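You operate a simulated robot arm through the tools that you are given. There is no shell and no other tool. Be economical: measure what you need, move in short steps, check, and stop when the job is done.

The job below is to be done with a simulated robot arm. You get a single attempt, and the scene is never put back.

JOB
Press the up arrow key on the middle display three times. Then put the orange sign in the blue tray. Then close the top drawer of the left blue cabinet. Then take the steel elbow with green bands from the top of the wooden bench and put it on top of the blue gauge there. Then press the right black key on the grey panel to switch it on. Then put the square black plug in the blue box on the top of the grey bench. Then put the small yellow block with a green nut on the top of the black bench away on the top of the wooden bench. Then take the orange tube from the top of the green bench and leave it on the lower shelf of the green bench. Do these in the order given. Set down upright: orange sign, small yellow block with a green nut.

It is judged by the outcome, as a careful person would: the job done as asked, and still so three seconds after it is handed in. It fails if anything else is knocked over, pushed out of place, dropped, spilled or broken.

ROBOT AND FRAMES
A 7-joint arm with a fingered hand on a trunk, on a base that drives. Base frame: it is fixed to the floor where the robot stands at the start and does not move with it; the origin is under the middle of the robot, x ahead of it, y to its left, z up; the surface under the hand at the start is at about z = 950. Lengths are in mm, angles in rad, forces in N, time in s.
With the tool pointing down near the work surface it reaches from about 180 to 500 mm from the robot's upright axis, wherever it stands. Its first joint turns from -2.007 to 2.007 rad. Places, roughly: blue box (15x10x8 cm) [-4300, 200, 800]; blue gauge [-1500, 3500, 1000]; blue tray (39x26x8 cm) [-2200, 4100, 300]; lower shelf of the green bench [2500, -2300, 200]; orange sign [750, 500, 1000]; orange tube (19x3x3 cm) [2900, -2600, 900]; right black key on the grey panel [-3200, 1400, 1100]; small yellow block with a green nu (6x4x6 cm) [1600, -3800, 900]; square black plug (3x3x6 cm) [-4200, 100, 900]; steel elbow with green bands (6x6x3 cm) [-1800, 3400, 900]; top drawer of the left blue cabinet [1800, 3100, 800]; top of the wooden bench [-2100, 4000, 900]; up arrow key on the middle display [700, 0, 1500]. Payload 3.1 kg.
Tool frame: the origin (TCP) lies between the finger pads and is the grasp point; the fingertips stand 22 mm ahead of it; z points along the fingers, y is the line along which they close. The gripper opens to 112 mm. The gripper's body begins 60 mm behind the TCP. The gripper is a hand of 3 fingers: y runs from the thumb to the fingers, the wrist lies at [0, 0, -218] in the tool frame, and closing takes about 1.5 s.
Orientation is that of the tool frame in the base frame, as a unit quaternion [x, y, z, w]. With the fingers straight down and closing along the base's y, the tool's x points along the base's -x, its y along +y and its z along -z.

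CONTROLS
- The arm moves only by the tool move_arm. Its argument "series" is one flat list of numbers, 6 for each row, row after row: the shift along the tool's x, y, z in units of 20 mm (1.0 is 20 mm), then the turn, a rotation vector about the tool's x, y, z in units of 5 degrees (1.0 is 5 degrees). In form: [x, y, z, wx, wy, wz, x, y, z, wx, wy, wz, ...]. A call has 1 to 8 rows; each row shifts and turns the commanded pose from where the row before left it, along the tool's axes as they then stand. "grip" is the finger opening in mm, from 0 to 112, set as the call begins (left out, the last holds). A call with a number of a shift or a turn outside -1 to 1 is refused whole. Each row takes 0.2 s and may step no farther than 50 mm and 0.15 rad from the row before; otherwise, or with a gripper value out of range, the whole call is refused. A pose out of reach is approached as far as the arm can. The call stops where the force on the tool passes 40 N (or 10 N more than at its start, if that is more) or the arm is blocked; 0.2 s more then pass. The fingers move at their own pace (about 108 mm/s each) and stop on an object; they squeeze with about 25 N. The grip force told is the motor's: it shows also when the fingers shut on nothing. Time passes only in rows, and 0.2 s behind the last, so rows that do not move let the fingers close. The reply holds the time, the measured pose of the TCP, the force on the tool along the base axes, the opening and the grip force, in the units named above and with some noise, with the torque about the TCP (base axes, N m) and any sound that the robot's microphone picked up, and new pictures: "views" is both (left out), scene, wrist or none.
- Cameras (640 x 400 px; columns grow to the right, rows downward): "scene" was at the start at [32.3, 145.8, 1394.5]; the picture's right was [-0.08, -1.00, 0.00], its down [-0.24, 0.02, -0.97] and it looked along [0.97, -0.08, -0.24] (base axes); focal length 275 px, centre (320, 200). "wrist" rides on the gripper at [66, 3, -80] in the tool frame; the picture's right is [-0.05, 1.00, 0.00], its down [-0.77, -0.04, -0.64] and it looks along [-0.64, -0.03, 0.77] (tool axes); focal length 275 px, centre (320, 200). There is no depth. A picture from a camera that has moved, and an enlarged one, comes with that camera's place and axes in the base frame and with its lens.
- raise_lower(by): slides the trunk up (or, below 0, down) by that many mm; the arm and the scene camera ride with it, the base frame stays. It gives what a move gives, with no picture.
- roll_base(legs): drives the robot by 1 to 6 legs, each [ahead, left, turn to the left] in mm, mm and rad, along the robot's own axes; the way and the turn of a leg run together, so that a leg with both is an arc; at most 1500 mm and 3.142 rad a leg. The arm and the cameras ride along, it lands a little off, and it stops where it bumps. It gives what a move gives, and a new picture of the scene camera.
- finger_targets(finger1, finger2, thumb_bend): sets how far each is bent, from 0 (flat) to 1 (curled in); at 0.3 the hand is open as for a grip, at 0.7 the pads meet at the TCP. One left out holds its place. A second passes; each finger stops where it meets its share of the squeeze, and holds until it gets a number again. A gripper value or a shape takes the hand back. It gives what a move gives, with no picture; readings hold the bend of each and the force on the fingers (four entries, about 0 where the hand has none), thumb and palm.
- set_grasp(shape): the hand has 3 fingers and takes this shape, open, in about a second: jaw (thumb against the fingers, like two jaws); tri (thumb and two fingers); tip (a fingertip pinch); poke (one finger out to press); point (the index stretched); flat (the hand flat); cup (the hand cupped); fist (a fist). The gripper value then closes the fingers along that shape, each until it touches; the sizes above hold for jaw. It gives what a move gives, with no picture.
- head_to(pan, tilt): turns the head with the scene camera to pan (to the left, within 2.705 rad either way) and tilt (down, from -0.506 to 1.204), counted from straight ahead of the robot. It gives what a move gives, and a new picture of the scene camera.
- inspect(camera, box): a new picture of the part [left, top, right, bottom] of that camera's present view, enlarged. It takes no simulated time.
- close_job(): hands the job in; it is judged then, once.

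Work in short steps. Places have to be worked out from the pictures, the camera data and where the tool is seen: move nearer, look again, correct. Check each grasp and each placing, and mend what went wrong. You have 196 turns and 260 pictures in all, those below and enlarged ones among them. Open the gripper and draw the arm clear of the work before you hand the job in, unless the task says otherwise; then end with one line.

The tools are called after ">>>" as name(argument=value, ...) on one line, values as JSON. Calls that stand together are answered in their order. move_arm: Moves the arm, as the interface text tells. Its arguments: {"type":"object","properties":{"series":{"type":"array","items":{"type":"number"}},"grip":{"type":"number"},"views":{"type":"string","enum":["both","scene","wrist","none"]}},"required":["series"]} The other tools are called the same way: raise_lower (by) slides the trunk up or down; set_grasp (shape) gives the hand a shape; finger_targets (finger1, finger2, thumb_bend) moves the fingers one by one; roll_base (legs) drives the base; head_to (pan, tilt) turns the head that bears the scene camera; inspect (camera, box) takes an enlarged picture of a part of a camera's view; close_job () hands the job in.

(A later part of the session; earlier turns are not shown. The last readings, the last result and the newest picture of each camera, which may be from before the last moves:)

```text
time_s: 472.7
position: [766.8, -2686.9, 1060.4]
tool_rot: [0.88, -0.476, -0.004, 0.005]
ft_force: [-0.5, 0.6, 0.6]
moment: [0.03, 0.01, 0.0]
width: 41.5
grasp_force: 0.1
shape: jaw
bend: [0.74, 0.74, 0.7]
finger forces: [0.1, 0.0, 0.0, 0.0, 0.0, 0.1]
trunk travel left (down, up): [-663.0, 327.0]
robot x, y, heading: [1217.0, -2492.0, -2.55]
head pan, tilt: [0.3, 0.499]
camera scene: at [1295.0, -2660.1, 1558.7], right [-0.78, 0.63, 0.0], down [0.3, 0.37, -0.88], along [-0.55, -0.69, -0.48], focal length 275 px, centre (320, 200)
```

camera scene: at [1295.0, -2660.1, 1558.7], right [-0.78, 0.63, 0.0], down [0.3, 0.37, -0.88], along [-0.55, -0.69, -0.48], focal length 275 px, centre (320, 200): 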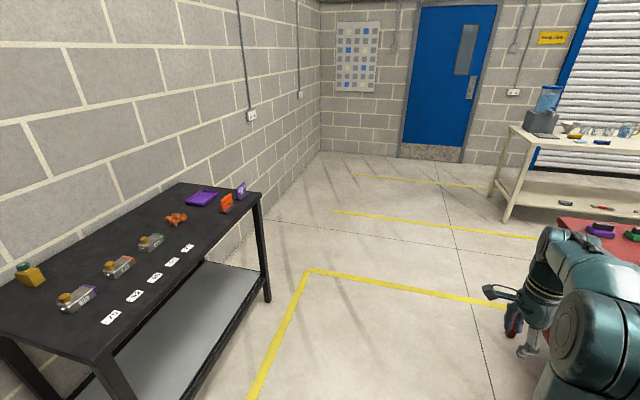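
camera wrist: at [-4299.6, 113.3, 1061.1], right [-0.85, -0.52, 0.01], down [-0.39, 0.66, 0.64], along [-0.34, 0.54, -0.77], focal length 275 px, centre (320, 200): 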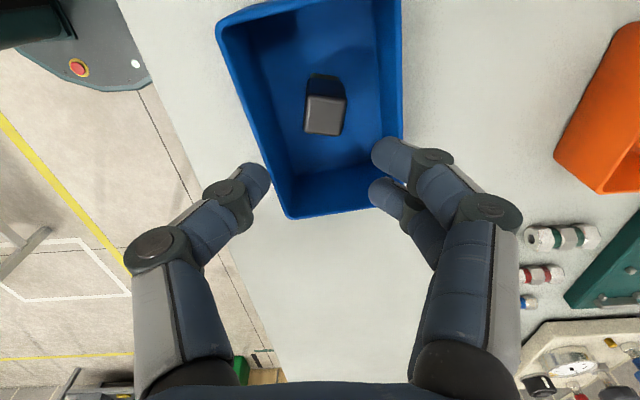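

Triangulation puts the block at (1642, −3822) on a top at z ≈ 845. I strafe left toward the wall, staying clear of the bench end.

>>> roll_base(legs=[[-45, 0, 0.02], [0, 800, 0], [0, 230, 0]])

>>> inspect(camera="wrist", box=[0, 0, 640, 400])

```text
time_s: 478.9
position: [1412.7, -3522.0, 1058.8]
tool_rot: [0.884, -0.467, -0.004, 0.003]
ft_force: [0.6, -0.5, 0.6]
moment: [0.0, 0.02, -0.01]
width: 41.6
grasp_force: 0.1
shape: jaw
bend: [0.74, 0.74, 0.7]
finger forces: [0.0, 0.0, 0.1, 0.0, 0.0, 0.0]
trunk travel left (down, up): [-663.0, 327.0]
robot x, y, heading: [1858.9, -3324.1, -2.524]
head pan, tilt: [0.3, 0.499]
camera scene: at [1939.8, -3484.6, 1558.6], right [-0.79, 0.61, 0.0], down [0.29, 0.38, -0.88], along [-0.54, -0.7, -0.48], focal length 275 px, centre (320, 200)
```

scene: 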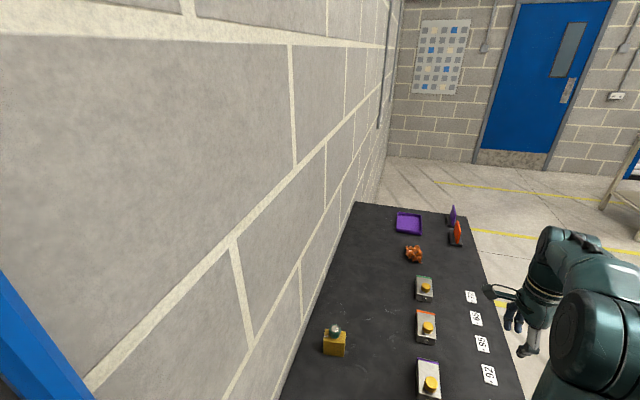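

```text
1.00 times, centred on (320, 200) of wrist (not enlarged: the box is as wide or as high as the picture)
camera zoom: at [1448.0, -3577.9, 1139.4], right [-0.85, -0.53, 0.01], down [-0.4, 0.66, 0.64], along [-0.34, 0.54, -0.77], focal length 275 px, centre (320, 200)
```

zoom: 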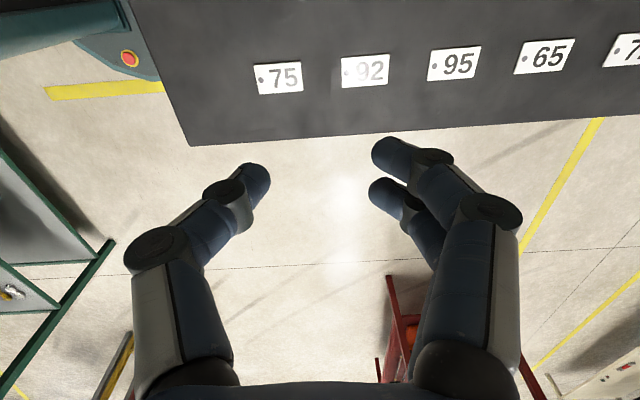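

The block is confirmed at about (1632, −3820). To keep the wrist camera away from the wall, I yaw the hand back 90° while sliding toward the block.

>>> move_arm(series=[1, 0, 0, 0, 0, -1, 0.996, 0.087, 0, 0, 0, -1, 0.985, 0.174, 0, 0, 0, -1, 0.966, 0.259, 0, 0, 0, -1, 0.94, 0.342, 0, 0, 0, -1, 0.906, 0.423, 0, 0, 0, -1, 0.866, 0.5, 0, 0, 0, -1, 0.819, 0.574, 0, 0, 0, -1], grip=90, views="none")

>>> move_arm(series=[0.766, 0.643, 0, 0, 0, -1, 0.707, 0.707, 0, 0, 0, -1, 0.643, 0.766, 0, 0, 0, -1, 0.574, 0.819, 0, 0, 0, -1, 0.5, 0.866, 0, 0, 0, -1, 0, 0, 0, 0, 0, -1, 0, 0, 0, 0, 0, -1, 0, 0, 0, 0, 0, -1], views="both")

```text
time_s: 480.7
position: [1502.3, -3654.0, 1058.8]
tool_rot: [0.991, -0.135, -0.006, 0.002]
ft_force: [0.2, 0.3, 0.1]
moment: [-0.01, 0.0, 0.03]
width: 89.6
grasp_force: 0.1
shape: jaw
bend: [0.59, 0.59, 0.55]
finger forces: [0.0, 0.0, 0.0, 0.1, 0.1, 0.1]
trunk travel left (down, up): [-663.0, 327.0]
robot x, y, heading: [1854.9, -3320.2, -2.523]
head pan, tilt: [0.3, 0.499]
```

```text
time_s: 482.5
position: [1559.3, -3734.9, 1059.8]
tool_rot: [0.977, 0.213, -0.005, 0.0]
ft_force: [-0.2, 0.3, 0.3]
moment: [-0.01, 0.01, -0.01]
width: 90.0
grasp_force: 0.0
shape: jaw
bend: [0.59, 0.59, 0.55]
finger forces: [0.0, 0.1, 0.1, 0.0, 0.0, 0.1]
trunk travel left (down, up): [-663.0, 327.0]
robot x, y, heading: [1857.7, -3326.7, -2.53]
head pan, tilt: [0.3, 0.499]
camera scene: at [1939.1, -3483.6, 1558.7], right [-0.79, 0.61, 0.0], down [0.29, 0.38, -0.88], along [-0.53, -0.7, -0.48], focal length 275 px, centre (320, 200)
camera wrist: at [1621.3, -3709.9, 1138.6], right [0.37, -0.93, 0.0], down [-0.71, -0.29, 0.64], along [-0.6, -0.24, -0.77], focal length 275 px, centre (320, 200)
```

scene: 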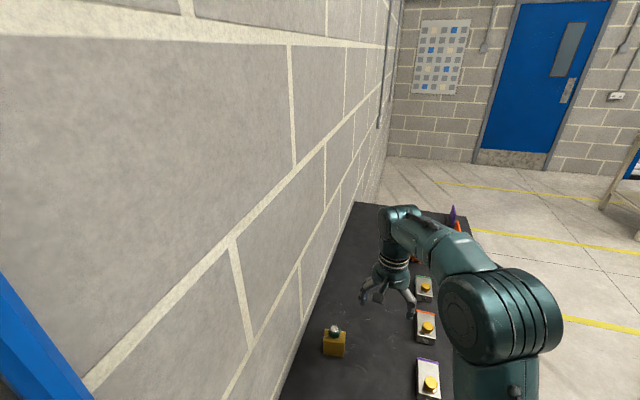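
wrist: 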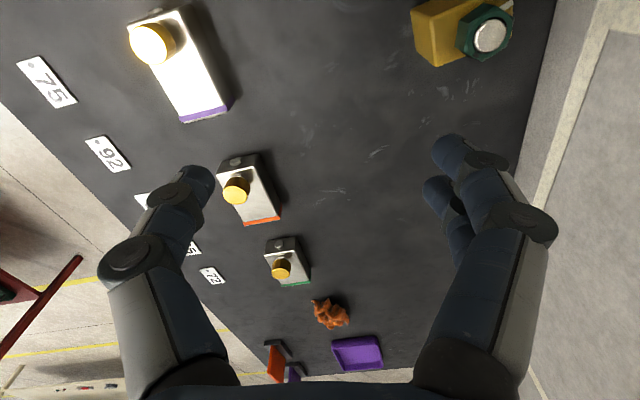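

The block with its green nut is about 125 mm further toward the wall; wall clearance is fine. I finish the yaw and move above it.

>>> move_arm(series=[0, 0, 0, 0, 0, -1, 0, 0, 0, 0, 0, -1, 0, 1, 0, 0, 0, 0, 0, 1, 0, 0, 0, 0, 0, 1, 0, 0, 0, 0, 0, 1, 0, 0, 0, 0, 0, 1, 0, 0, 0, 0, 0, 1, 0, 0, 0, 0], views="wrist")

```text
time_s: 484.3
position: [1626.1, -3835.6, 1059.4]
tool_rot: [0.955, 0.296, -0.006, 0.001]
ft_force: [0.2, 1.2, -0.4]
moment: [-0.03, -0.02, 0.01]
width: 89.8
grasp_force: 0.2
shape: jaw
bend: [0.59, 0.59, 0.55]
finger forces: [0.0, 0.0, 0.0, 0.0, 0.0, 0.0]
trunk travel left (down, up): [-663.0, 327.0]
robot x, y, heading: [1856.1, -3326.1, -2.528]
head pan, tilt: [0.3, 0.499]
camera wrist: at [1683.3, -3800.4, 1138.3], right [0.53, -0.85, 0.0], down [-0.65, -0.4, 0.64], along [-0.55, -0.34, -0.77], focal length 275 px, centre (320, 200)
```

wrist: 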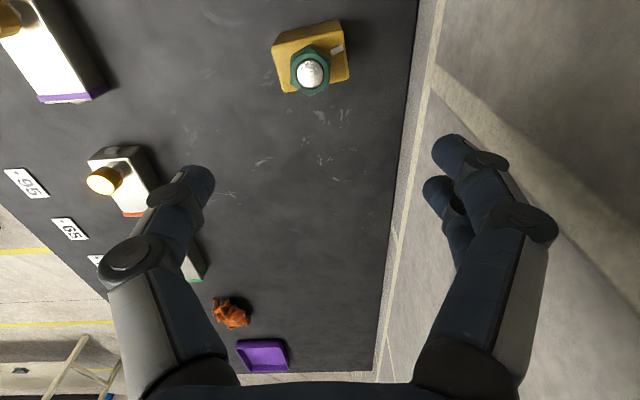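

Block centre at tool (10, −7), its long axis rotated about 13°. I align the hand and lower 130 mm.

>>> move_arm(series=[0.5, -0.35, 0, 0, 0, 0, 0, 0, 0, 0, 0, -1, 0, 0, 0, 0, 0, -1, 0, 0, 0, 0, 0, -0.5, 0, 0, 0, 0, 0, 0], grip=96, views="none")

>>> raise_lower(by=-125)

>>> move_arm(series=[0, 0, 0, 0, 0, 0], views="wrist")

```text
time_s: 485.5
position: [1631.8, -3823.4, 1058.7]
tool_rot: [0.917, 0.399, -0.005, -0.001]
ft_force: [-0.4, -0.5, -0.4]
moment: [0.03, -0.02, 0.01]
width: 95.8
grasp_force: 0.1
shape: jaw
bend: [0.54, 0.54, 0.49]
finger forces: [0.0, 0.0, 0.0, 0.0, 0.1, 0.1]
trunk travel left (down, up): [-663.0, 327.0]
robot x, y, heading: [1860.8, -3321.5, -2.523]
head pan, tilt: [0.3, 0.499]
```

```text
time_s: 487.1
position: [1630.3, -3824.2, 932.9]
tool_rot: [0.917, 0.398, -0.006, 0.0]
ft_force: [-0.2, 1.0, 0.5]
moment: [-0.02, -0.01, -0.05]
width: 95.7
grasp_force: 0.1
shape: jaw
bend: [0.54, 0.54, 0.49]
finger forces: [0.0, 0.1, 0.0, 0.1, 0.0, 0.0]
trunk travel left (down, up): [-538.0, 452.0]
robot x, y, heading: [1857.1, -3320.0, -2.525]
head pan, tilt: [0.3, 0.499]
```

```text
time_s: 487.5
position: [1629.8, -3823.6, 934.2]
tool_rot: [0.917, 0.398, -0.005, -0.001]
ft_force: [-0.5, 0.9, 0.3]
moment: [-0.03, 0.0, 0.02]
width: 95.9
grasp_force: 0.1
shape: jaw
bend: [0.54, 0.54, 0.49]
finger forces: [0.0, 0.0, 0.0, 0.0, 0.0, 0.0]
trunk travel left (down, up): [-538.0, 452.0]
robot x, y, heading: [1859.4, -3319.7, -2.525]
head pan, tilt: [0.3, 0.499]
camera wrist: at [1679.4, -3776.7, 1013.1], right [0.7, -0.72, 0.0], down [-0.55, -0.54, 0.64], along [-0.46, -0.45, -0.77], focal length 275 px, centre (320, 200)
```

wrist: 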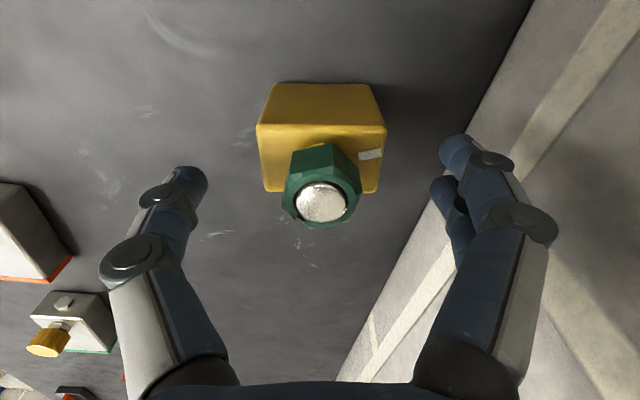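

Aligned in y; the centre is about 9 mm forward. I correct, descend 56 mm, and look before closing.

>>> move_arm(series=[-0.45, 0, 0, 0, 0, 0, 0, 0, 1, 0, 0, 0, 0, 0, 1, 0, 0, 0, 0, 0, 0.8, 0, 0, 0, 0, 0, 0, 0, 0, 0], views="wrist")

```text
time_s: 488.7
position: [1625.8, -3830.0, 877.5]
tool_rot: [0.917, 0.398, -0.006, 0.0]
ft_force: [0.2, 0.8, -1.2]
moment: [-0.01, -0.01, -0.01]
width: 95.8
grasp_force: 0.0
shape: jaw
bend: [0.54, 0.54, 0.49]
finger forces: [0.1, 0.0, 0.0, 0.0, 0.0, 0.0]
trunk travel left (down, up): [-538.0, 452.0]
robot x, y, heading: [1859.0, -3318.8, -2.525]
head pan, tilt: [0.3, 0.499]
camera wrist: at [1673.4, -3783.4, 956.8], right [0.7, -0.72, 0.0], down [-0.55, -0.54, 0.64], along [-0.46, -0.45, -0.77], focal length 275 px, centre (320, 200)
```

wrist: 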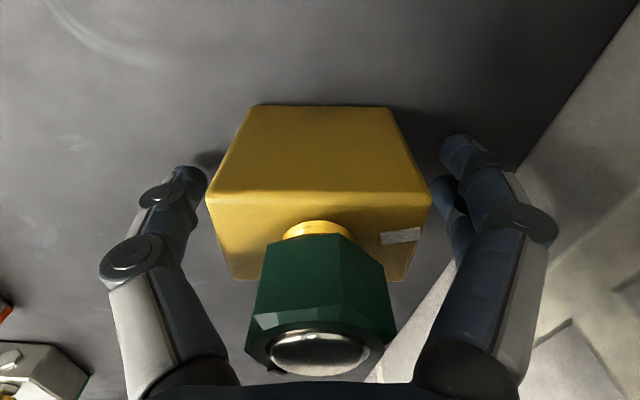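

The nut top is just below the palm, so this depth is right. I close now.

>>> move_arm(series=[0, 0, -0.1, 0, 0, 0, 0, 0, 0, 0, 0, 0, 0, 0, 0, 0, 0, 0, 0, 0, 0, 0, 0, 0, 0, 0, 0, 0, 0, 0], grip=25, views="wrist")

```text
time_s: 489.9
position: [1623.8, -3831.7, 878.4]
tool_rot: [0.918, 0.397, -0.005, -0.001]
ft_force: [1.5, 0.3, -0.8]
moment: [-0.01, 0.0, -0.03]
width: 50.1
grasp_force: 24.8
shape: jaw
bend: [0.73, 0.73, 0.7]
finger forces: [11.3, 11.4, 0.0, 0.0, 22.5, 0.0]
trunk travel left (down, up): [-538.0, 452.0]
robot x, y, heading: [1856.2, -3322.0, -2.533]
head pan, tilt: [0.3, 0.499]
camera wrist: at [1673.1, -3783.5, 959.0], right [0.7, -0.72, 0.0], down [-0.55, -0.54, 0.64], along [-0.46, -0.45, -0.77], focal length 275 px, centre (320, 200)
```

wrist: 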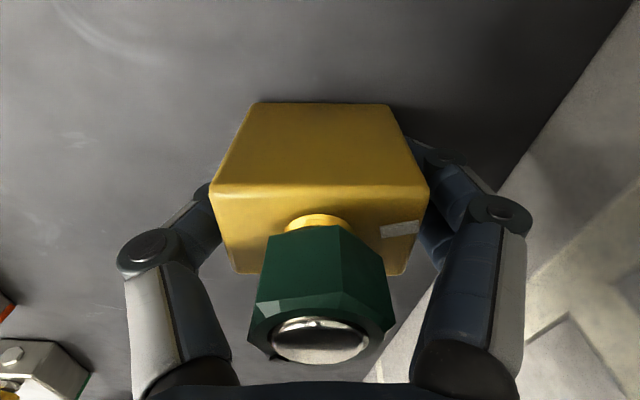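

Firm grip. I lift 200 mm, bring the hand in from the wall, then drive out.

>>> raise_lower(by=220)

>>> move_arm(series=[0.2, -0.97, 0, 0, 0, 1, 0.2, -0.97, 0, 0, 0, 1, 0.1, -0.97, 0, 0, 0, 0.5, 0, -1, 0, 0, 0, 0, 0, -1, 0, 0, 0, 0, 0, -1, 0, 0, 0, 0, 0, -1, 0, 0, 0, 0, 0, -1, 0, 0, 0, 0], views="wrist")

>>> roll_base(legs=[[0, -1050, 0], [0, 0, -1.57]])

```text
time_s: 492.2
position: [1624.9, -3830.8, 1099.3]
tool_rot: [0.917, 0.398, -0.006, -0.001]
ft_force: [-0.1, -0.7, -3.3]
moment: [-0.06, 0.05, -0.01]
width: 49.8
grasp_force: 25.0
shape: jaw
bend: [0.73, 0.73, 0.7]
finger forces: [11.2, 11.5, 0.0, 0.0, 22.8, 0.1]
trunk travel left (down, up): [-758.0, 232.0]
robot x, y, heading: [1860.9, -3323.2, -2.523]
head pan, tilt: [0.3, 0.499]
```

```text
time_s: 494.0
position: [1537.1, -3698.7, 1100.4]
tool_rot: [0.955, 0.296, -0.005, 0.0]
ft_force: [0.1, 0.3, -3.3]
moment: [-0.04, 0.06, 0.01]
width: 49.9
grasp_force: 24.6
shape: jaw
bend: [0.73, 0.73, 0.7]
finger forces: [11.3, 11.6, 0.0, 0.0, 23.0, 0.1]
trunk travel left (down, up): [-758.0, 232.0]
robot x, y, heading: [1857.8, -3321.3, -2.522]
head pan, tilt: [0.3, 0.499]
camera wrist: at [1593.7, -3661.9, 1179.3], right [0.53, -0.85, 0.0], down [-0.65, -0.4, 0.64], along [-0.55, -0.34, -0.77], focal length 275 px, centre (320, 200)
```

wrist: 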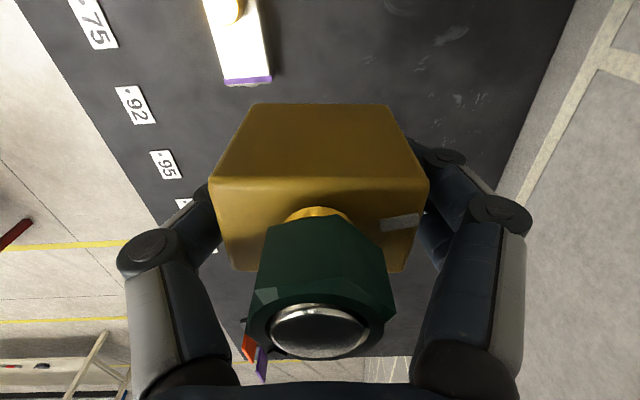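

```text
time_s: 503.3
position: [879.0, -2141.8, 1099.1]
tool_rot: [0.88, -0.474, -0.003, -0.003]
ft_force: [-0.1, -0.4, -3.6]
moment: [0.02, 0.0, -0.02]
width: 49.8
grasp_force: 25.5
shape: jaw
bend: [0.73, 0.73, 0.7]
finger forces: [11.2, 11.4, 0.1, 0.1, 22.7, 0.1]
trunk travel left (down, up): [-758.0, 232.0]
robot x, y, heading: [1249.9, -2470.6, 2.165]
head pan, tilt: [0.3, 0.499]
camera scene: at [1084.1, -2549.1, 1653.7], right [0.62, 0.78, 0.0], down [0.37, -0.3, -0.88], along [-0.69, 0.55, -0.48], focal length 275 px, centre (320, 200)
```

scene: 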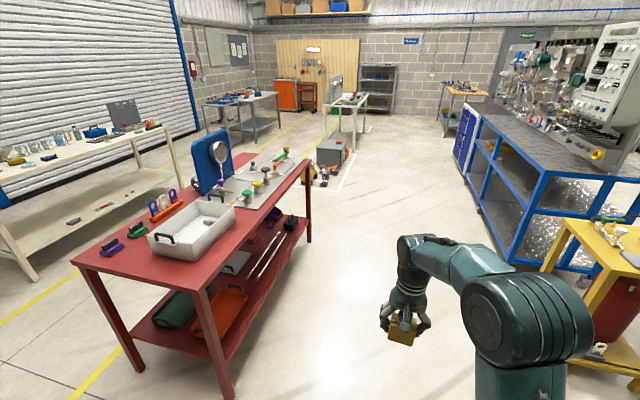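

The way between red and yellow benches is clear. I correct the heading and drive the length of the shop to the wooden bench's end.

>>> roll_base(legs=[[0, 50, 0.02], [1500, 0, 0], [1500, 0, 0], [1500, 0, 0]])

>>> head_to(pan=0.0, tilt=0.5)

```text
time_s: 525.1
position: [-1632.8, 1545.9, 1099.4]
tool_rot: [0.873, -0.488, -0.003, -0.003]
ft_force: [-0.6, -0.6, -3.8]
moment: [0.05, 0.03, -0.01]
width: 49.4
grasp_force: 25.1
shape: jaw
bend: [0.73, 0.73, 0.7]
finger forces: [11.2, 11.4, 0.0, 0.0, 22.9, 0.0]
trunk travel left (down, up): [-758.0, 232.0]
robot x, y, heading: [-1272.7, 1206.3, 2.132]
head pan, tilt: [0.3, 0.499]
camera scene: at [-1440.9, 1133.1, 1653.7], right [0.65, 0.76, 0.0], down [0.36, -0.31, -0.88], along [-0.67, 0.57, -0.48], focal length 275 px, centre (320, 200)
```

scene: 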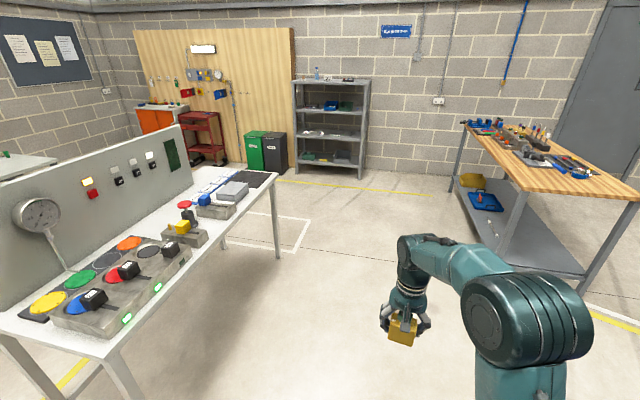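

```text
time_s: 525.9
position: [-1632.9, 1546.4, 1099.6]
tool_rot: [0.872, -0.489, -0.003, -0.004]
ft_force: [0.3, 0.8, -3.5]
moment: [0.06, 0.01, 0.03]
width: 49.5
grasp_force: 25.1
shape: jaw
bend: [0.73, 0.73, 0.7]
finger forces: [11.3, 11.4, 0.0, 0.0, 22.9, 0.1]
trunk travel left (down, up): [-758.0, 232.0]
robot x, y, heading: [-1275.7, 1203.1, 2.136]
head pan, tilt: [0.0, 0.499]
camera scene: at [-1420.3, 1150.6, 1653.7], right [0.84, 0.54, 0.0], down [0.26, -0.4, -0.88], along [-0.47, 0.74, -0.48], focal length 275 px, centre (320, 200)
```

scene: 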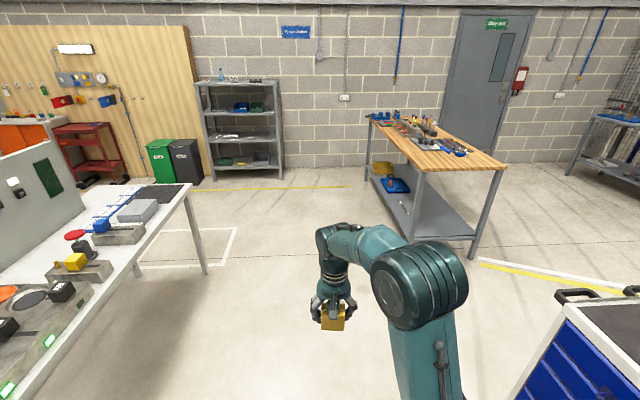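

I correct heading, advance to the gap, and strafe right to the bench end.

>>> roll_base(legs=[[0, 0, 0.05], [1200, 0, 0], [0, -960, 0]])

```text
time_s: 537.1
position: [-1539.9, 3082.6, 1099.9]
tool_rot: [0.881, -0.472, -0.003, -0.003]
ft_force: [1.2, 0.4, -4.0]
moment: [0.03, 0.05, 0.01]
width: 49.9
grasp_force: 25.1
shape: jaw
bend: [0.73, 0.73, 0.7]
finger forces: [11.2, 11.5, 0.1, 0.0, 22.9, 0.0]
trunk travel left (down, up): [-758.0, 232.0]
robot x, y, heading: [-1170.4, 2754.4, 2.174]
head pan, tilt: [0.0, 0.499]
camera scene: at [-1311.3, 2695.7, 1653.7], right [0.82, 0.57, 0.0], down [0.27, -0.39, -0.88], along [-0.5, 0.72, -0.48], focal length 275 px, centre (320, 200)
```

scene: 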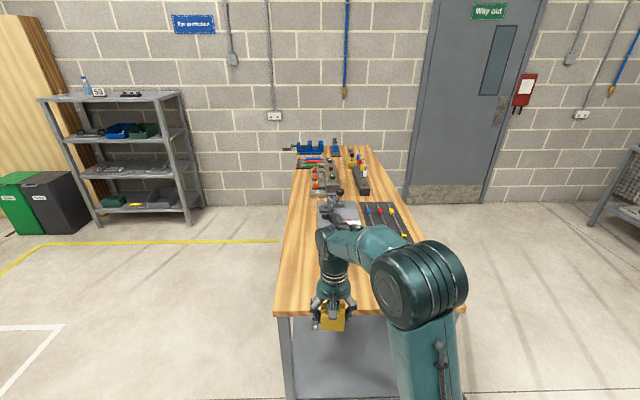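

Bench end ahead. I drive 264 forward so the block is over the free area at the end of the bench, then check.

>>> roll_base(legs=[[264, 0, 0]])

>>> inspect(camera="wrist", box=[0, 0, 640, 400])

```text
time_s: 539.0
position: [-1687.8, 3302.6, 1100.6]
tool_rot: [0.881, -0.474, -0.003, -0.004]
ft_force: [0.7, 0.6, -4.2]
moment: [0.02, 0.03, -0.03]
width: 49.9
grasp_force: 24.8
shape: jaw
bend: [0.73, 0.73, 0.7]
finger forces: [11.3, 11.6, 0.0, 0.1, 22.9, 0.1]
trunk travel left (down, up): [-758.0, 232.0]
robot x, y, heading: [-1318.7, 2971.2, 2.165]
head pan, tilt: [0.0, 0.499]
camera scene: at [-1461.7, 2915.1, 1653.7], right [0.83, 0.56, 0.0], down [0.27, -0.4, -0.88], along [-0.49, 0.73, -0.48], focal length 275 px, centre (320, 200)
```

scene: 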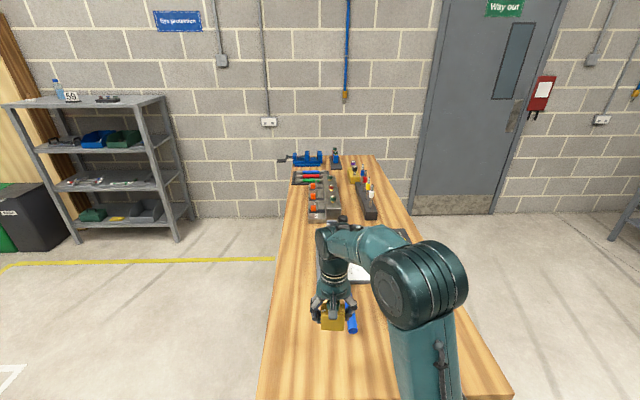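

```text
1.00 times, centred on (320, 200) of wrist (not enlarged: the box is as wide or as high as the picture)
camera zoom: at [-1653.8, 3244.9, 1179.0], right [-0.86, -0.51, 0.0], down [-0.39, 0.66, 0.64], along [-0.33, 0.55, -0.77], focal length 275 px, centre (320, 200)
```

zoom: 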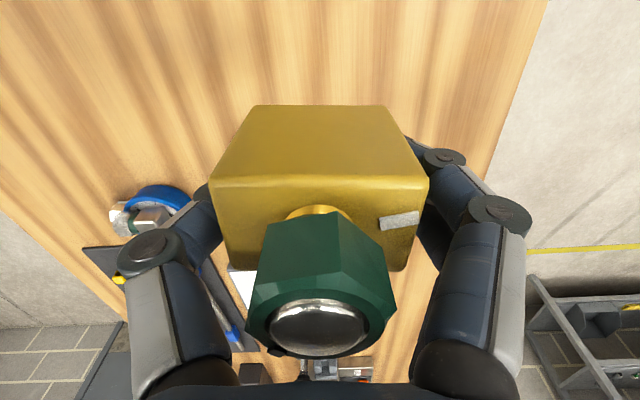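

Below the block is bare wood, with the lever handle and gauge well clear. I lower the trunk 145, then descend gently.

>>> raise_lower(by=-145)

>>> move_arm(series=[0, 0, 0.4, 0, 0, 0, 0, 0, 0.2, 0, 0, 0, 0, 0, 0, 0, 0, 0], views="none")

>>> move_arm(series=[0, 0, 0.15, 0, 0, 0, 0, 0, 0.1, 0, 0, 0, 0, 0, 0, 0, 0, 0], views="none")

```text
time_s: 540.8
position: [-1686.7, 3301.9, 955.0]
tool_rot: [0.881, -0.474, -0.003, -0.003]
ft_force: [-0.4, 0.2, -3.1]
moment: [-0.01, 0.05, -0.01]
width: 49.7
grasp_force: 25.1
shape: jaw
bend: [0.73, 0.73, 0.7]
finger forces: [11.3, 11.6, 0.0, 0.0, 22.9, 0.0]
trunk travel left (down, up): [-613.0, 377.0]
robot x, y, heading: [-1312.3, 2976.9, 2.171]
head pan, tilt: [0.0, 0.499]
```

```text
time_s: 541.5
position: [-1687.7, 3301.7, 942.8]
tool_rot: [0.881, -0.474, -0.003, -0.004]
ft_force: [0.7, -0.1, -3.4]
moment: [0.06, 0.03, -0.05]
width: 49.9
grasp_force: 24.7
shape: jaw
bend: [0.73, 0.73, 0.7]
finger forces: [11.3, 11.6, 0.0, 0.1, 22.8, 0.1]
trunk travel left (down, up): [-613.0, 377.0]
robot x, y, heading: [-1320.4, 2970.9, 2.169]
head pan, tilt: [0.0, 0.499]
```

```text
time_s: 542.4
position: [-1687.1, 3302.2, 938.4]
tool_rot: [0.881, -0.474, -0.003, -0.004]
ft_force: [-0.5, 0.2, -3.5]
moment: [-0.02, 0.04, 0.01]
width: 49.5
grasp_force: 25.1
shape: jaw
bend: [0.73, 0.73, 0.7]
finger forces: [11.3, 11.5, 0.0, 0.1, 22.9, 0.1]
trunk travel left (down, up): [-613.0, 377.0]
robot x, y, heading: [-1315.7, 2978.1, 2.173]
head pan, tilt: [0.0, 0.499]
```

Still free; continuing in 2 mm steps.

>>> move_arm(series=[0, 0, 0.1, 0, 0, 0, 0, 0, 0.1, 0, 0, 0, 0, 0, 0, 0, 0, 0], views="none")

>>> move_arm(series=[0, 0, 0.1, 0, 0, 0, 0, 0, 0, 0, 0, 0], views="none")

```text
time_s: 543.1
position: [-1688.9, 3303.0, 933.9]
tool_rot: [0.88, -0.474, -0.003, -0.004]
ft_force: [0.1, -0.5, -3.8]
moment: [0.03, 0.02, -0.01]
width: 49.5
grasp_force: 25.1
shape: jaw
bend: [0.73, 0.73, 0.7]
finger forces: [11.3, 11.6, 0.0, 0.0, 22.9, 0.0]
trunk travel left (down, up): [-613.0, 377.0]
robot x, y, heading: [-1313.9, 2976.5, 2.173]
head pan, tilt: [0.0, 0.499]
```

```text
time_s: 543.8
position: [-1686.9, 3300.8, 931.3]
tool_rot: [0.881, -0.474, -0.003, -0.004]
ft_force: [0.2, 0.0, -3.8]
moment: [0.04, 0.04, 0.03]
width: 49.7
grasp_force: 24.8
shape: jaw
bend: [0.73, 0.73, 0.7]
finger forces: [11.3, 11.6, 0.0, 0.0, 22.9, 0.0]
trunk travel left (down, up): [-613.0, 377.0]
robot x, y, heading: [-1320.2, 2977.6, 2.167]
head pan, tilt: [0.0, 0.499]
```

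>>> move_arm(series=[0, 0, 0.1, 0, 0, 0, 0, 0, 0, 0, 0, 0], views="none")

>>> move_arm(series=[0, 0, 0.1, 0, 0, 0, 0, 0, 0, 0, 0, 0], views="none")

```text
time_s: 544.4
position: [-1687.4, 3301.7, 930.5]
tool_rot: [0.881, -0.474, -0.004, -0.004]
ft_force: [0.2, 0.7, -1.4]
moment: [-0.04, 0.0, 0.02]
width: 49.4
grasp_force: 25.1
shape: jaw
bend: [0.73, 0.73, 0.7]
finger forces: [11.7, 11.5, 0.0, 0.0, 23.0, 0.0]
trunk travel left (down, up): [-613.0, 377.0]
robot x, y, heading: [-1316.4, 2977.8, 2.171]
head pan, tilt: [0.0, 0.499]
```

```text
time_s: 545.0
position: [-1687.4, 3300.7, 928.3]
tool_rot: [0.881, -0.473, -0.005, -0.004]
ft_force: [-2.8, 3.7, 11.5]
moment: [0.03, 0.05, -0.01]
width: 49.7
grasp_force: 24.8
shape: jaw
bend: [0.73, 0.73, 0.7]
finger forces: [13.4, 12.8, 0.0, 0.0, 24.7, 0.0]
trunk travel left (down, up): [-613.0, 377.0]
robot x, y, heading: [-1317.3, 2975.0, 2.169]
head pan, tilt: [0.0, 0.499]
```

Firm contact (about 15 N net). I open the fingers and check.

>>> move_arm(series=[0, 0, -0.05, 0, 0, 0, 0, 0, 0, 0, 0, 0, 0, 0, 0, 0, 0, 0, 0, 0, 0, 0, 0, 0], grip=92, views="wrist")

>>> move_arm(series=[0, 0, -0.5, 0, 0, 0, 0, 0, -1, 0, 0, 0, 0, 0, -1, 0, 0, 0, 0, 0, -1, 0, 0, 0, 0, 0, -1, 0, 0, 0, 0, 0, -1, 0, 0, 0, 0, 0, -1, 0, 0, 0], views="wrist")

```text
time_s: 546.0
position: [-1686.8, 3302.6, 928.9]
tool_rot: [0.88, -0.474, -0.002, -0.003]
ft_force: [-0.5, 0.2, 0.1]
moment: [0.0, 0.02, 0.03]
width: 91.7
grasp_force: 0.1
shape: jaw
bend: [0.57, 0.57, 0.53]
finger forces: [0.0, 0.0, 0.0, 0.0, 0.0, 0.0]
trunk travel left (down, up): [-613.0, 377.0]
robot x, y, heading: [-1316.4, 2975.2, 2.168]
head pan, tilt: [0.0, 0.499]
camera wrist: at [-1653.0, 3244.0, 1007.8], right [-0.86, -0.51, 0.0], down [-0.39, 0.66, 0.64], along [-0.33, 0.55, -0.77], focal length 275 px, centre (320, 200)
```

wrist: 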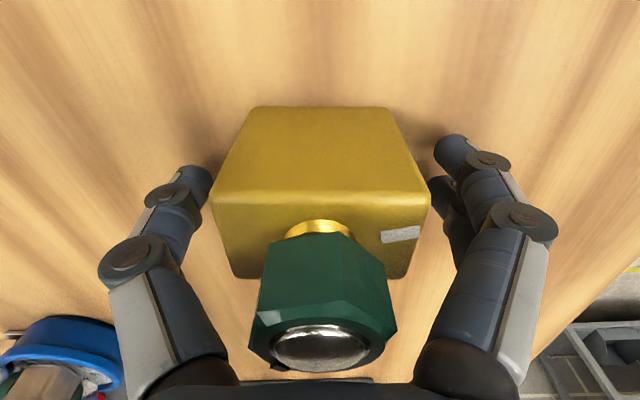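

```text
time_s: 547.5
position: [-1687.1, 3299.4, 1061.0]
tool_rot: [0.881, -0.472, -0.002, -0.004]
ft_force: [0.1, 0.4, -0.5]
moment: [0.01, -0.02, 0.0]
width: 91.6
grasp_force: 0.1
shape: jaw
bend: [0.57, 0.57, 0.53]
finger forces: [0.0, 0.0, 0.0, 0.0, 0.0, 0.0]
trunk travel left (down, up): [-613.0, 377.0]
robot x, y, heading: [-1315.7, 2976.5, 2.168]
head pan, tilt: [0.0, 0.499]
camera wrist: at [-1653.2, 3242.9, 1139.8], right [-0.86, -0.51, 0.0], down [-0.39, 0.66, 0.64], along [-0.33, 0.55, -0.77], focal length 275 px, centre (320, 200)
```

wrist: 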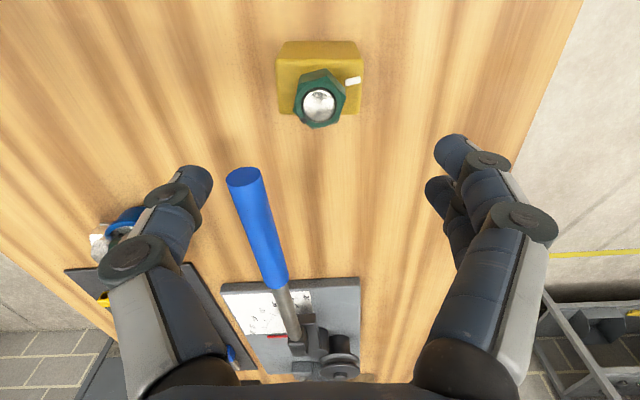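

The block stands upright on the wooden bench. Last: the orange tube on the green bench. I back off, enter the rear corridor, turn around, and drive along it.

>>> roll_base(legs=[[-300, 0, 0], [0, -900, 0], [0, 0, -3.12]])

```text
time_s: 561.2
position: [-50.3, 2888.8, 1059.9]
tool_rot: [0.483, 0.875, -0.004, 0.003]
ft_force: [0.2, 0.3, -0.2]
moment: [0.01, 0.0, 0.0]
width: 91.8
grasp_force: 0.1
shape: jaw
bend: [0.57, 0.57, 0.53]
finger forces: [0.0, 0.0, 0.1, 0.0, 0.0, 0.0]
trunk travel left (down, up): [-613.0, 377.0]
robot x, y, heading: [-412.4, 3222.5, -0.995]
head pan, tilt: [0.0, 0.499]
camera scene: at [-269.6, 3280.7, 1508.7], right [-0.84, -0.54, 0.0], down [-0.26, 0.4, -0.88], along [0.48, -0.74, -0.48], focal length 275 px, centre (320, 200)
```

scene: 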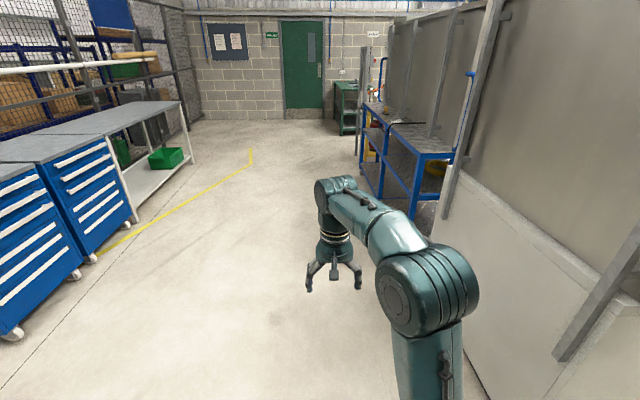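

I correct the heading, shift left a little, and drive along the corridor toward the green bench.

>>> roll_base(legs=[[0, 150, 0.04], [1500, 0, 0], [1500, 0, 0], [1500, 0, 0], [1000, 0, 0]])

>>> head_to(pan=-0.5, tilt=0.5)

```text
time_s: 588.4
position: [3254.0, -1496.0, 1059.7]
tool_rot: [0.46, 0.888, -0.004, 0.002]
ft_force: [-0.5, 0.3, 0.5]
moment: [0.06, 0.0, -0.02]
width: 91.7
grasp_force: 0.0
shape: jaw
bend: [0.57, 0.57, 0.53]
finger forces: [0.0, 0.0, 0.1, 0.1, 0.1, 0.0]
trunk travel left (down, up): [-613.0, 377.0]
robot x, y, heading: [2875.8, -1181.3, -0.939]
head pan, tilt: [0.0, 0.499]
camera scene: at [3013.7, -1116.3, 1508.7], right [-0.81, -0.59, 0.0], down [-0.28, 0.39, -0.88], along [0.52, -0.71, -0.48], focal length 275 px, centre (320, 200)
```

scene: 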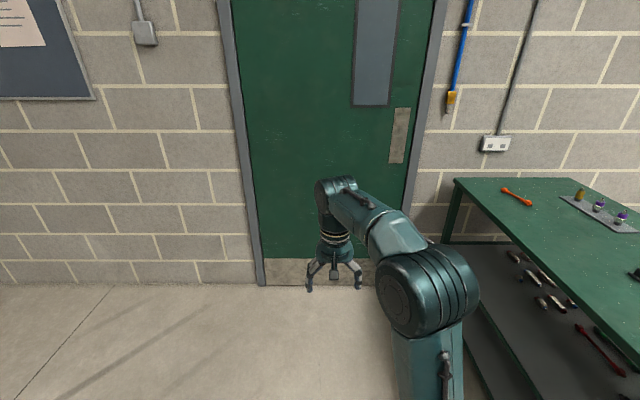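

```text
time_s: 589.4
position: [3253.6, -1495.1, 1059.9]
tool_rot: [0.46, 0.888, -0.004, 0.003]
ft_force: [-0.2, -0.1, -1.1]
moment: [0.0, -0.01, 0.0]
width: 92.0
grasp_force: 0.0
shape: jaw
bend: [0.57, 0.57, 0.53]
finger forces: [0.1, 0.0, 0.0, 0.0, 0.0, 0.1]
trunk travel left (down, up): [-613.0, 377.0]
robot x, y, heading: [2868.0, -1181.7, -0.94]
head pan, tilt: [-0.499, 0.499]
camera scene: at [2971.9, -1132.7, 1508.7], right [-0.99, -0.13, 0.0], down [-0.06, 0.47, -0.88], along [0.12, -0.87, -0.48], focal length 275 px, centre (320, 200)
```

scene: 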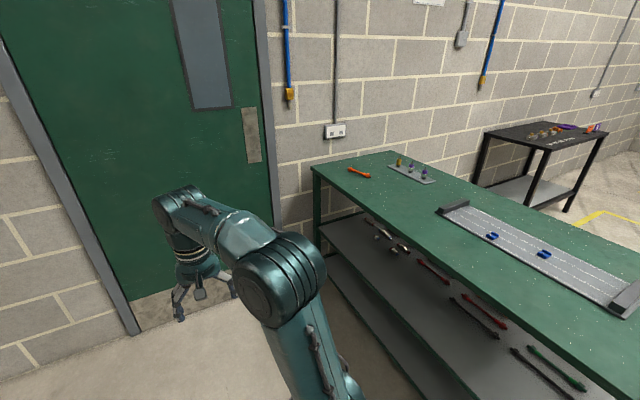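

The orange tube lies at about (2937, −2588), roughly along the bench. I turn to face the bench, strafe to be opposite it, then look.

>>> roll_base(legs=[[0, 0, -1.59], [0, 900, 0]])

>>> head_to(pan=0.0, tilt=0.6)

```text
time_s: 597.9
position: [3058.4, -2280.5, 1059.9]
tool_rot: [0.957, 0.291, -0.004, 0.0]
ft_force: [-0.8, -0.4, -0.4]
moment: [-0.03, 0.01, 0.03]
width: 91.8
grasp_force: 0.2
shape: jaw
bend: [0.57, 0.57, 0.53]
finger forces: [0.1, 0.0, 0.1, 0.1, 0.1, 0.1]
trunk travel left (down, up): [-613.0, 377.0]
robot x, y, heading: [3378.8, -1904.7, -2.532]
head pan, tilt: [-0.499, 0.499]
camera scene: at [3426.6, -2008.2, 1508.7], right [-0.11, 0.99, 0.0], down [0.48, 0.05, -0.88], along [-0.87, -0.09, -0.48], focal length 275 px, centre (320, 200)
```

scene: 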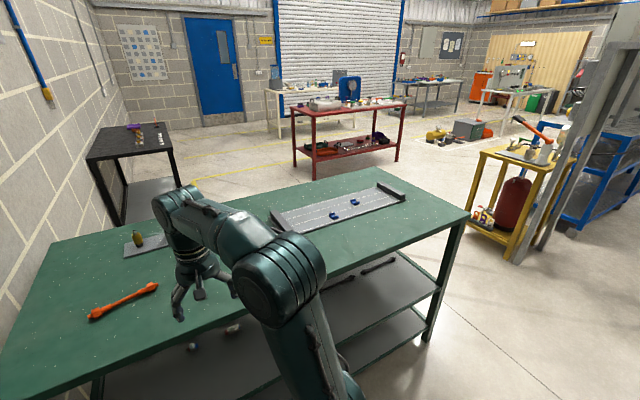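

```text
time_s: 598.8
position: [3059.8, -2281.3, 1060.4]
tool_rot: [0.956, 0.292, -0.005, -0.001]
ft_force: [0.1, -0.3, 0.3]
moment: [-0.01, 0.03, -0.03]
width: 91.7
grasp_force: 0.0
shape: jaw
bend: [0.57, 0.57, 0.53]
finger forces: [0.0, 0.0, 0.0, 0.1, 0.0, 0.1]
trunk travel left (down, up): [-613.0, 377.0]
robot x, y, heading: [3381.1, -1907.1, -2.536]
head pan, tilt: [0.0, 0.6]
camera scene: at [3444.1, -2048.4, 1499.6], right [-0.57, 0.82, 0.0], down [0.46, 0.32, -0.83], along [-0.68, -0.47, -0.56], focal length 275 px, centre (320, 200)
```

scene: 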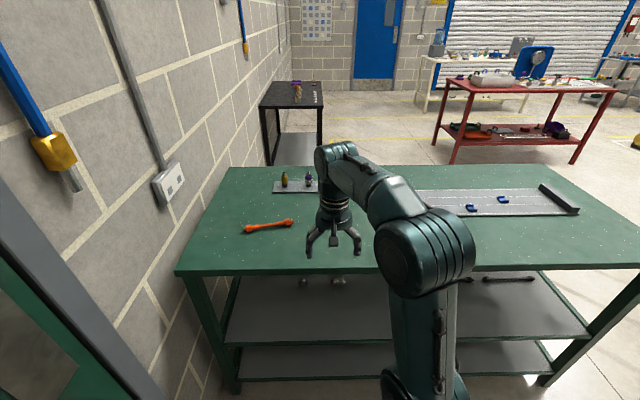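

Tube centre ≈ (2944, −2613, 890), its left end angled 19° toward me. I move in and yaw the hand about 71° so the fingers close across it.

>>> roll_base(legs=[[0, 170, 0], [240, 0, 0]])

>>> move_arm(series=[0, 0, 0, 0, 0, 1, 0, 0, 0, 0, 0, 1, 0, 0, 0, 0, 0, 1, 0, 0, 0, 0, 0, 1, 0, 0, 0, 0, 0, 1, 0, 0, 0, 0, 0, 1, 0, 0, 0, 0, 0, 1, 0, 0, 0, 0, 0, 1], views="none")

>>> move_arm(series=[0, 0, 0, 0, 0, 1, 0, 0, 0, 0, 0, 1, 0, 0, 0, 0, 0, 1, 0, 0, 0, 0, 0, 1, 0, 0, 0, 0, 0, 1, 0, 0, 0, 0, 0, 1, 0, 0, 0, 0, 0, 0.2], views="both")

```text
time_s: 601.6
position: [2950.0, -2553.1, 1059.7]
tool_rot: [0.957, 0.29, -0.004, -0.001]
ft_force: [-0.1, -0.5, 0.1]
moment: [-0.01, 0.0, 0.0]
width: 91.8
grasp_force: 0.2
shape: jaw
bend: [0.57, 0.57, 0.53]
finger forces: [0.1, 0.0, 0.1, 0.0, 0.0, 0.0]
trunk travel left (down, up): [-613.0, 377.0]
robot x, y, heading: [3270.5, -2178.6, -2.54]
head pan, tilt: [0.0, 0.6]
camera scene: at [3336.8, -2321.0, 1499.6], right [-0.57, 0.82, 0.0], down [0.47, 0.32, -0.82], along [-0.68, -0.47, -0.57], focal length 275 px, centre (320, 200)
```

scene: 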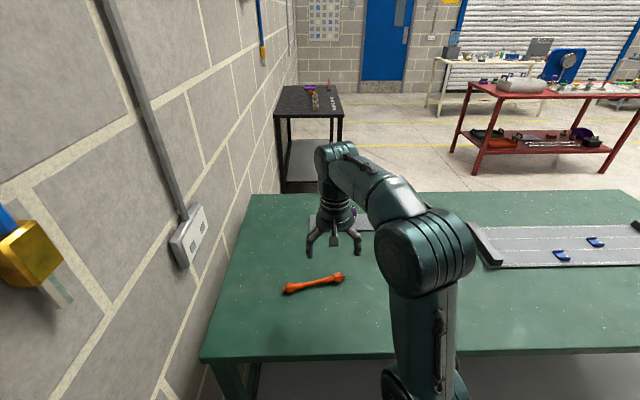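

```text
time_s: 603.4
position: [2951.5, -2553.5, 1059.8]
tool_rot: [0.998, -0.055, -0.004, 0.002]
ft_force: [0.9, -0.2, -0.7]
moment: [0.01, 0.01, 0.0]
width: 91.9
grasp_force: 0.0
shape: jaw
bend: [0.57, 0.57, 0.53]
finger forces: [0.0, 0.0, 0.0, 0.1, 0.0, 0.0]
trunk travel left (down, up): [-613.0, 377.0]
robot x, y, heading: [3273.1, -2176.3, -2.537]
head pan, tilt: [0.0, 0.6]
```

```text
time_s: 605.0
position: [2951.0, -2551.3, 1059.6]
tool_rot: [0.947, -0.32, -0.004, 0.003]
ft_force: [0.9, -0.6, -0.2]
moment: [0.03, 0.02, -0.02]
width: 91.8
grasp_force: 0.2
shape: jaw
bend: [0.57, 0.57, 0.53]
finger forces: [0.0, 0.0, 0.0, 0.0, 0.1, 0.0]
trunk travel left (down, up): [-613.0, 377.0]
robot x, y, heading: [3275.1, -2176.2, -2.539]
head pan, tilt: [0.0, 0.6]
camera scene: at [3337.7, -2320.3, 1499.6], right [-0.57, 0.82, 0.0], down [0.47, 0.32, -0.83], along [-0.68, -0.47, -0.56], focal length 275 px, centre (320, 200)
camera wrist: at [3002.4, -2593.2, 1140.0], right [-0.64, -0.77, 0.01], down [-0.58, 0.5, 0.64], along [-0.49, 0.41, -0.77], focal length 275 px, centre (320, 200)
```

scene: 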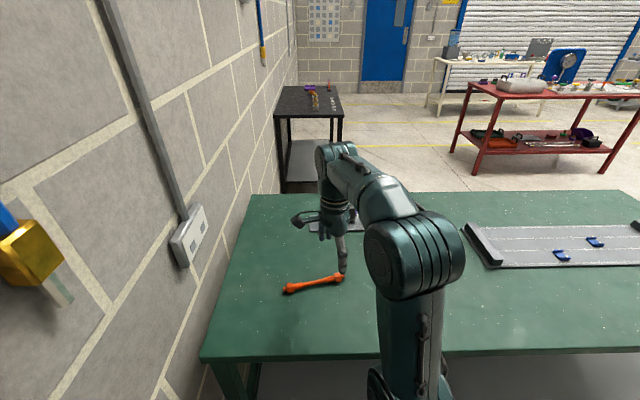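
wrist: 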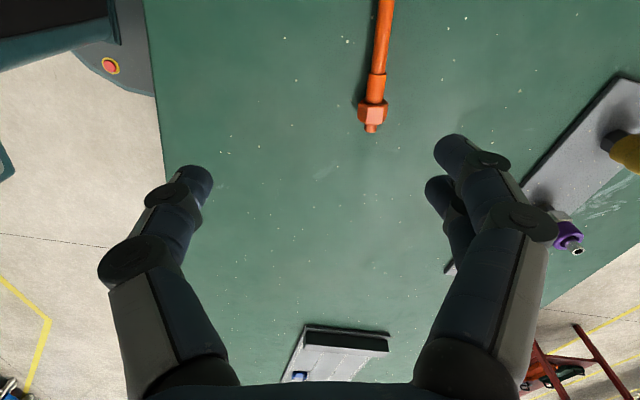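

Tube centre is at tool (45, 52), nearly aligned. I correct the yaw by 4°, move over it and lower 110 mm.

>>> move_arm(series=[1, 1, 0, 0, 0, 0.75, 1, 1, 0, 0, 0, 0, 0.25, 0.5, 0, 0, 0, 0, 0, 0, 0, 0, 0, 0], grip=70, views="none")

>>> raise_lower(by=-110)

>>> move_arm(series=[0, 0, 0, 0, 0, 0], views="wrist")

```text
time_s: 606.0
position: [2955.2, -2618.7, 1059.9]
tool_rot: [0.937, -0.35, -0.004, 0.003]
ft_force: [-0.1, 0.1, 0.3]
moment: [0.0, 0.0, -0.01]
width: 70.6
grasp_force: 0.1
shape: jaw
bend: [0.71, 0.71, 0.69]
finger forces: [0.0, 0.0, 0.0, 0.1, 0.0, 0.1]
trunk travel left (down, up): [-613.0, 377.0]
robot x, y, heading: [3275.7, -2178.2, -2.538]
head pan, tilt: [0.0, 0.6]
```

```text
time_s: 607.4
position: [2954.9, -2618.7, 950.5]
tool_rot: [0.937, -0.35, -0.004, 0.003]
ft_force: [-1.0, -0.6, -0.8]
moment: [0.02, 0.0, 0.02]
width: 70.4
grasp_force: 0.1
shape: jaw
bend: [0.71, 0.71, 0.69]
finger forces: [0.1, 0.0, 0.0, 0.0, 0.0, 0.0]
trunk travel left (down, up): [-503.0, 487.0]
robot x, y, heading: [3272.6, -2179.1, -2.534]
head pan, tilt: [0.0, 0.6]
```

```text
time_s: 607.8
position: [2954.0, -2618.3, 952.3]
tool_rot: [0.937, -0.35, -0.005, 0.003]
ft_force: [0.2, -0.2, -0.1]
moment: [0.0, -0.04, 0.02]
width: 70.4
grasp_force: 0.0
shape: jaw
bend: [0.71, 0.71, 0.69]
finger forces: [0.1, 0.0, 0.0, 0.0, 0.0, 0.0]
trunk travel left (down, up): [-503.0, 487.0]
robot x, y, heading: [3272.3, -2179.1, -2.538]
head pan, tilt: [0.0, 0.6]
camera wrist: at [3003.2, -2663.8, 1030.5], right [-0.69, -0.72, 0.01], down [-0.55, 0.54, 0.64], along [-0.47, 0.44, -0.77], focal length 275 px, centre (320, 200)
```

wrist: 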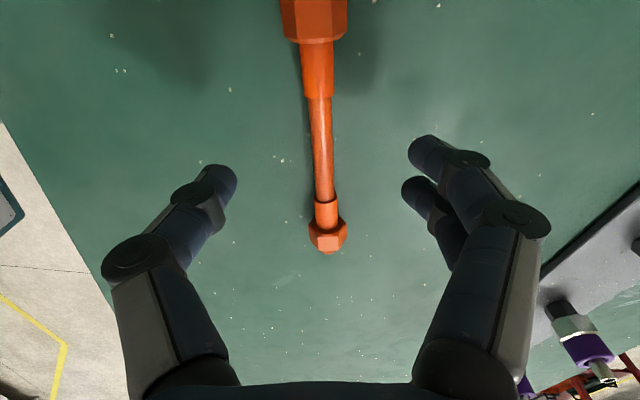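

Centred on the tube. I descend to about z 900, then close.

>>> move_arm(series=[0, 0, 1, 0, 0, 0, 0, 0, 1, 0, 0, 0, 0, 0, 0.55, 0, 0, 0, 0, 0, 0, 0, 0, 0], views="wrist")

```text
time_s: 608.8
position: [2955.8, -2617.2, 900.8]
tool_rot: [0.937, -0.35, -0.005, 0.004]
ft_force: [-2.1, -2.9, 18.3]
moment: [0.2, -0.29, -0.03]
width: 70.2
grasp_force: 0.0
shape: jaw
bend: [0.71, 0.71, 0.71]
finger forces: [3.0, 2.3, 0.1, 0.1, 12.9, 0.2]
trunk travel left (down, up): [-503.0, 487.0]
robot x, y, heading: [3277.4, -2179.3, -2.542]
head pan, tilt: [0.0, 0.6]
camera wrist: at [3003.8, -2662.0, 981.3], right [-0.69, -0.72, 0.01], down [-0.55, 0.54, 0.64], along [-0.47, 0.43, -0.77], focal length 275 px, centre (320, 200)
```

wrist: 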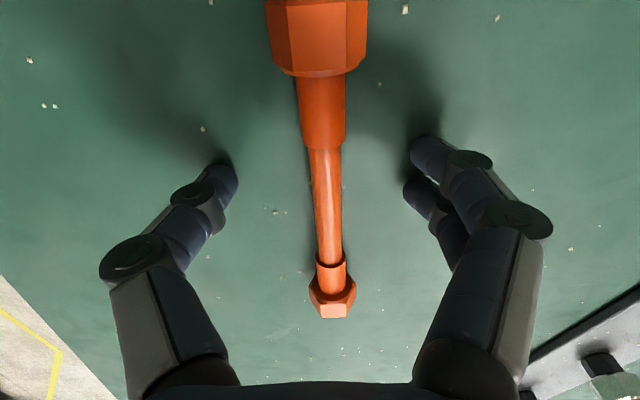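

Fingertips just touched the bench. I back up 4 mm and close on the tube.

>>> move_arm(series=[0, 0, -0.25, 0, 0, 0, 0, 0, 0, 0, 0, 0], views="none")

>>> move_arm(series=[0, 0, 0, 0, 0, 0, 0, 0, 0, 0, 0, 0, 0, 0, 0, 0, 0, 0, 0, 0, 0, 0, 0, 0, 0, 0, 0, 0, 0, 0, 0, 0, 0, 0, 0, 0], grip=0, views="wrist")

```text
time_s: 609.4
position: [2954.0, -2618.7, 903.7]
tool_rot: [0.937, -0.35, -0.004, 0.003]
ft_force: [-0.1, -0.1, -0.7]
moment: [-0.01, 0.02, -0.02]
width: 70.1
grasp_force: 0.1
shape: jaw
bend: [0.71, 0.71, 0.69]
finger forces: [0.0, 0.0, 0.0, 0.1, 0.0, 0.1]
trunk travel left (down, up): [-503.0, 487.0]
robot x, y, heading: [3276.7, -2175.4, -2.542]
head pan, tilt: [0.0, 0.6]
```

```text
time_s: 610.8
position: [2953.4, -2618.2, 904.2]
tool_rot: [0.937, -0.349, -0.004, 0.003]
ft_force: [0.4, 0.8, 0.4]
moment: [0.0, -0.01, -0.01]
width: 5.7
grasp_force: 25.2
shape: jaw
bend: [0.71, 0.71, 0.71]
finger forces: [10.4, 10.7, 0.0, 0.0, 21.5, 0.1]
trunk travel left (down, up): [-503.0, 487.0]
robot x, y, heading: [3277.5, -2180.0, -2.538]
head pan, tilt: [0.0, 0.6]
camera wrist: at [3002.8, -2663.4, 984.0], right [-0.69, -0.72, 0.01], down [-0.55, 0.53, 0.64], along [-0.47, 0.44, -0.77], focal length 275 px, centre (320, 200)
```

wrist: 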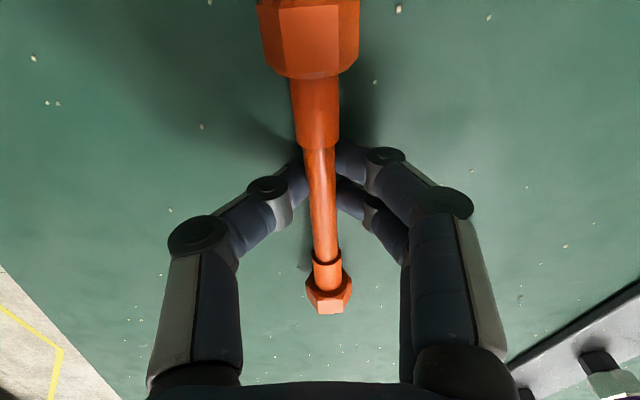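

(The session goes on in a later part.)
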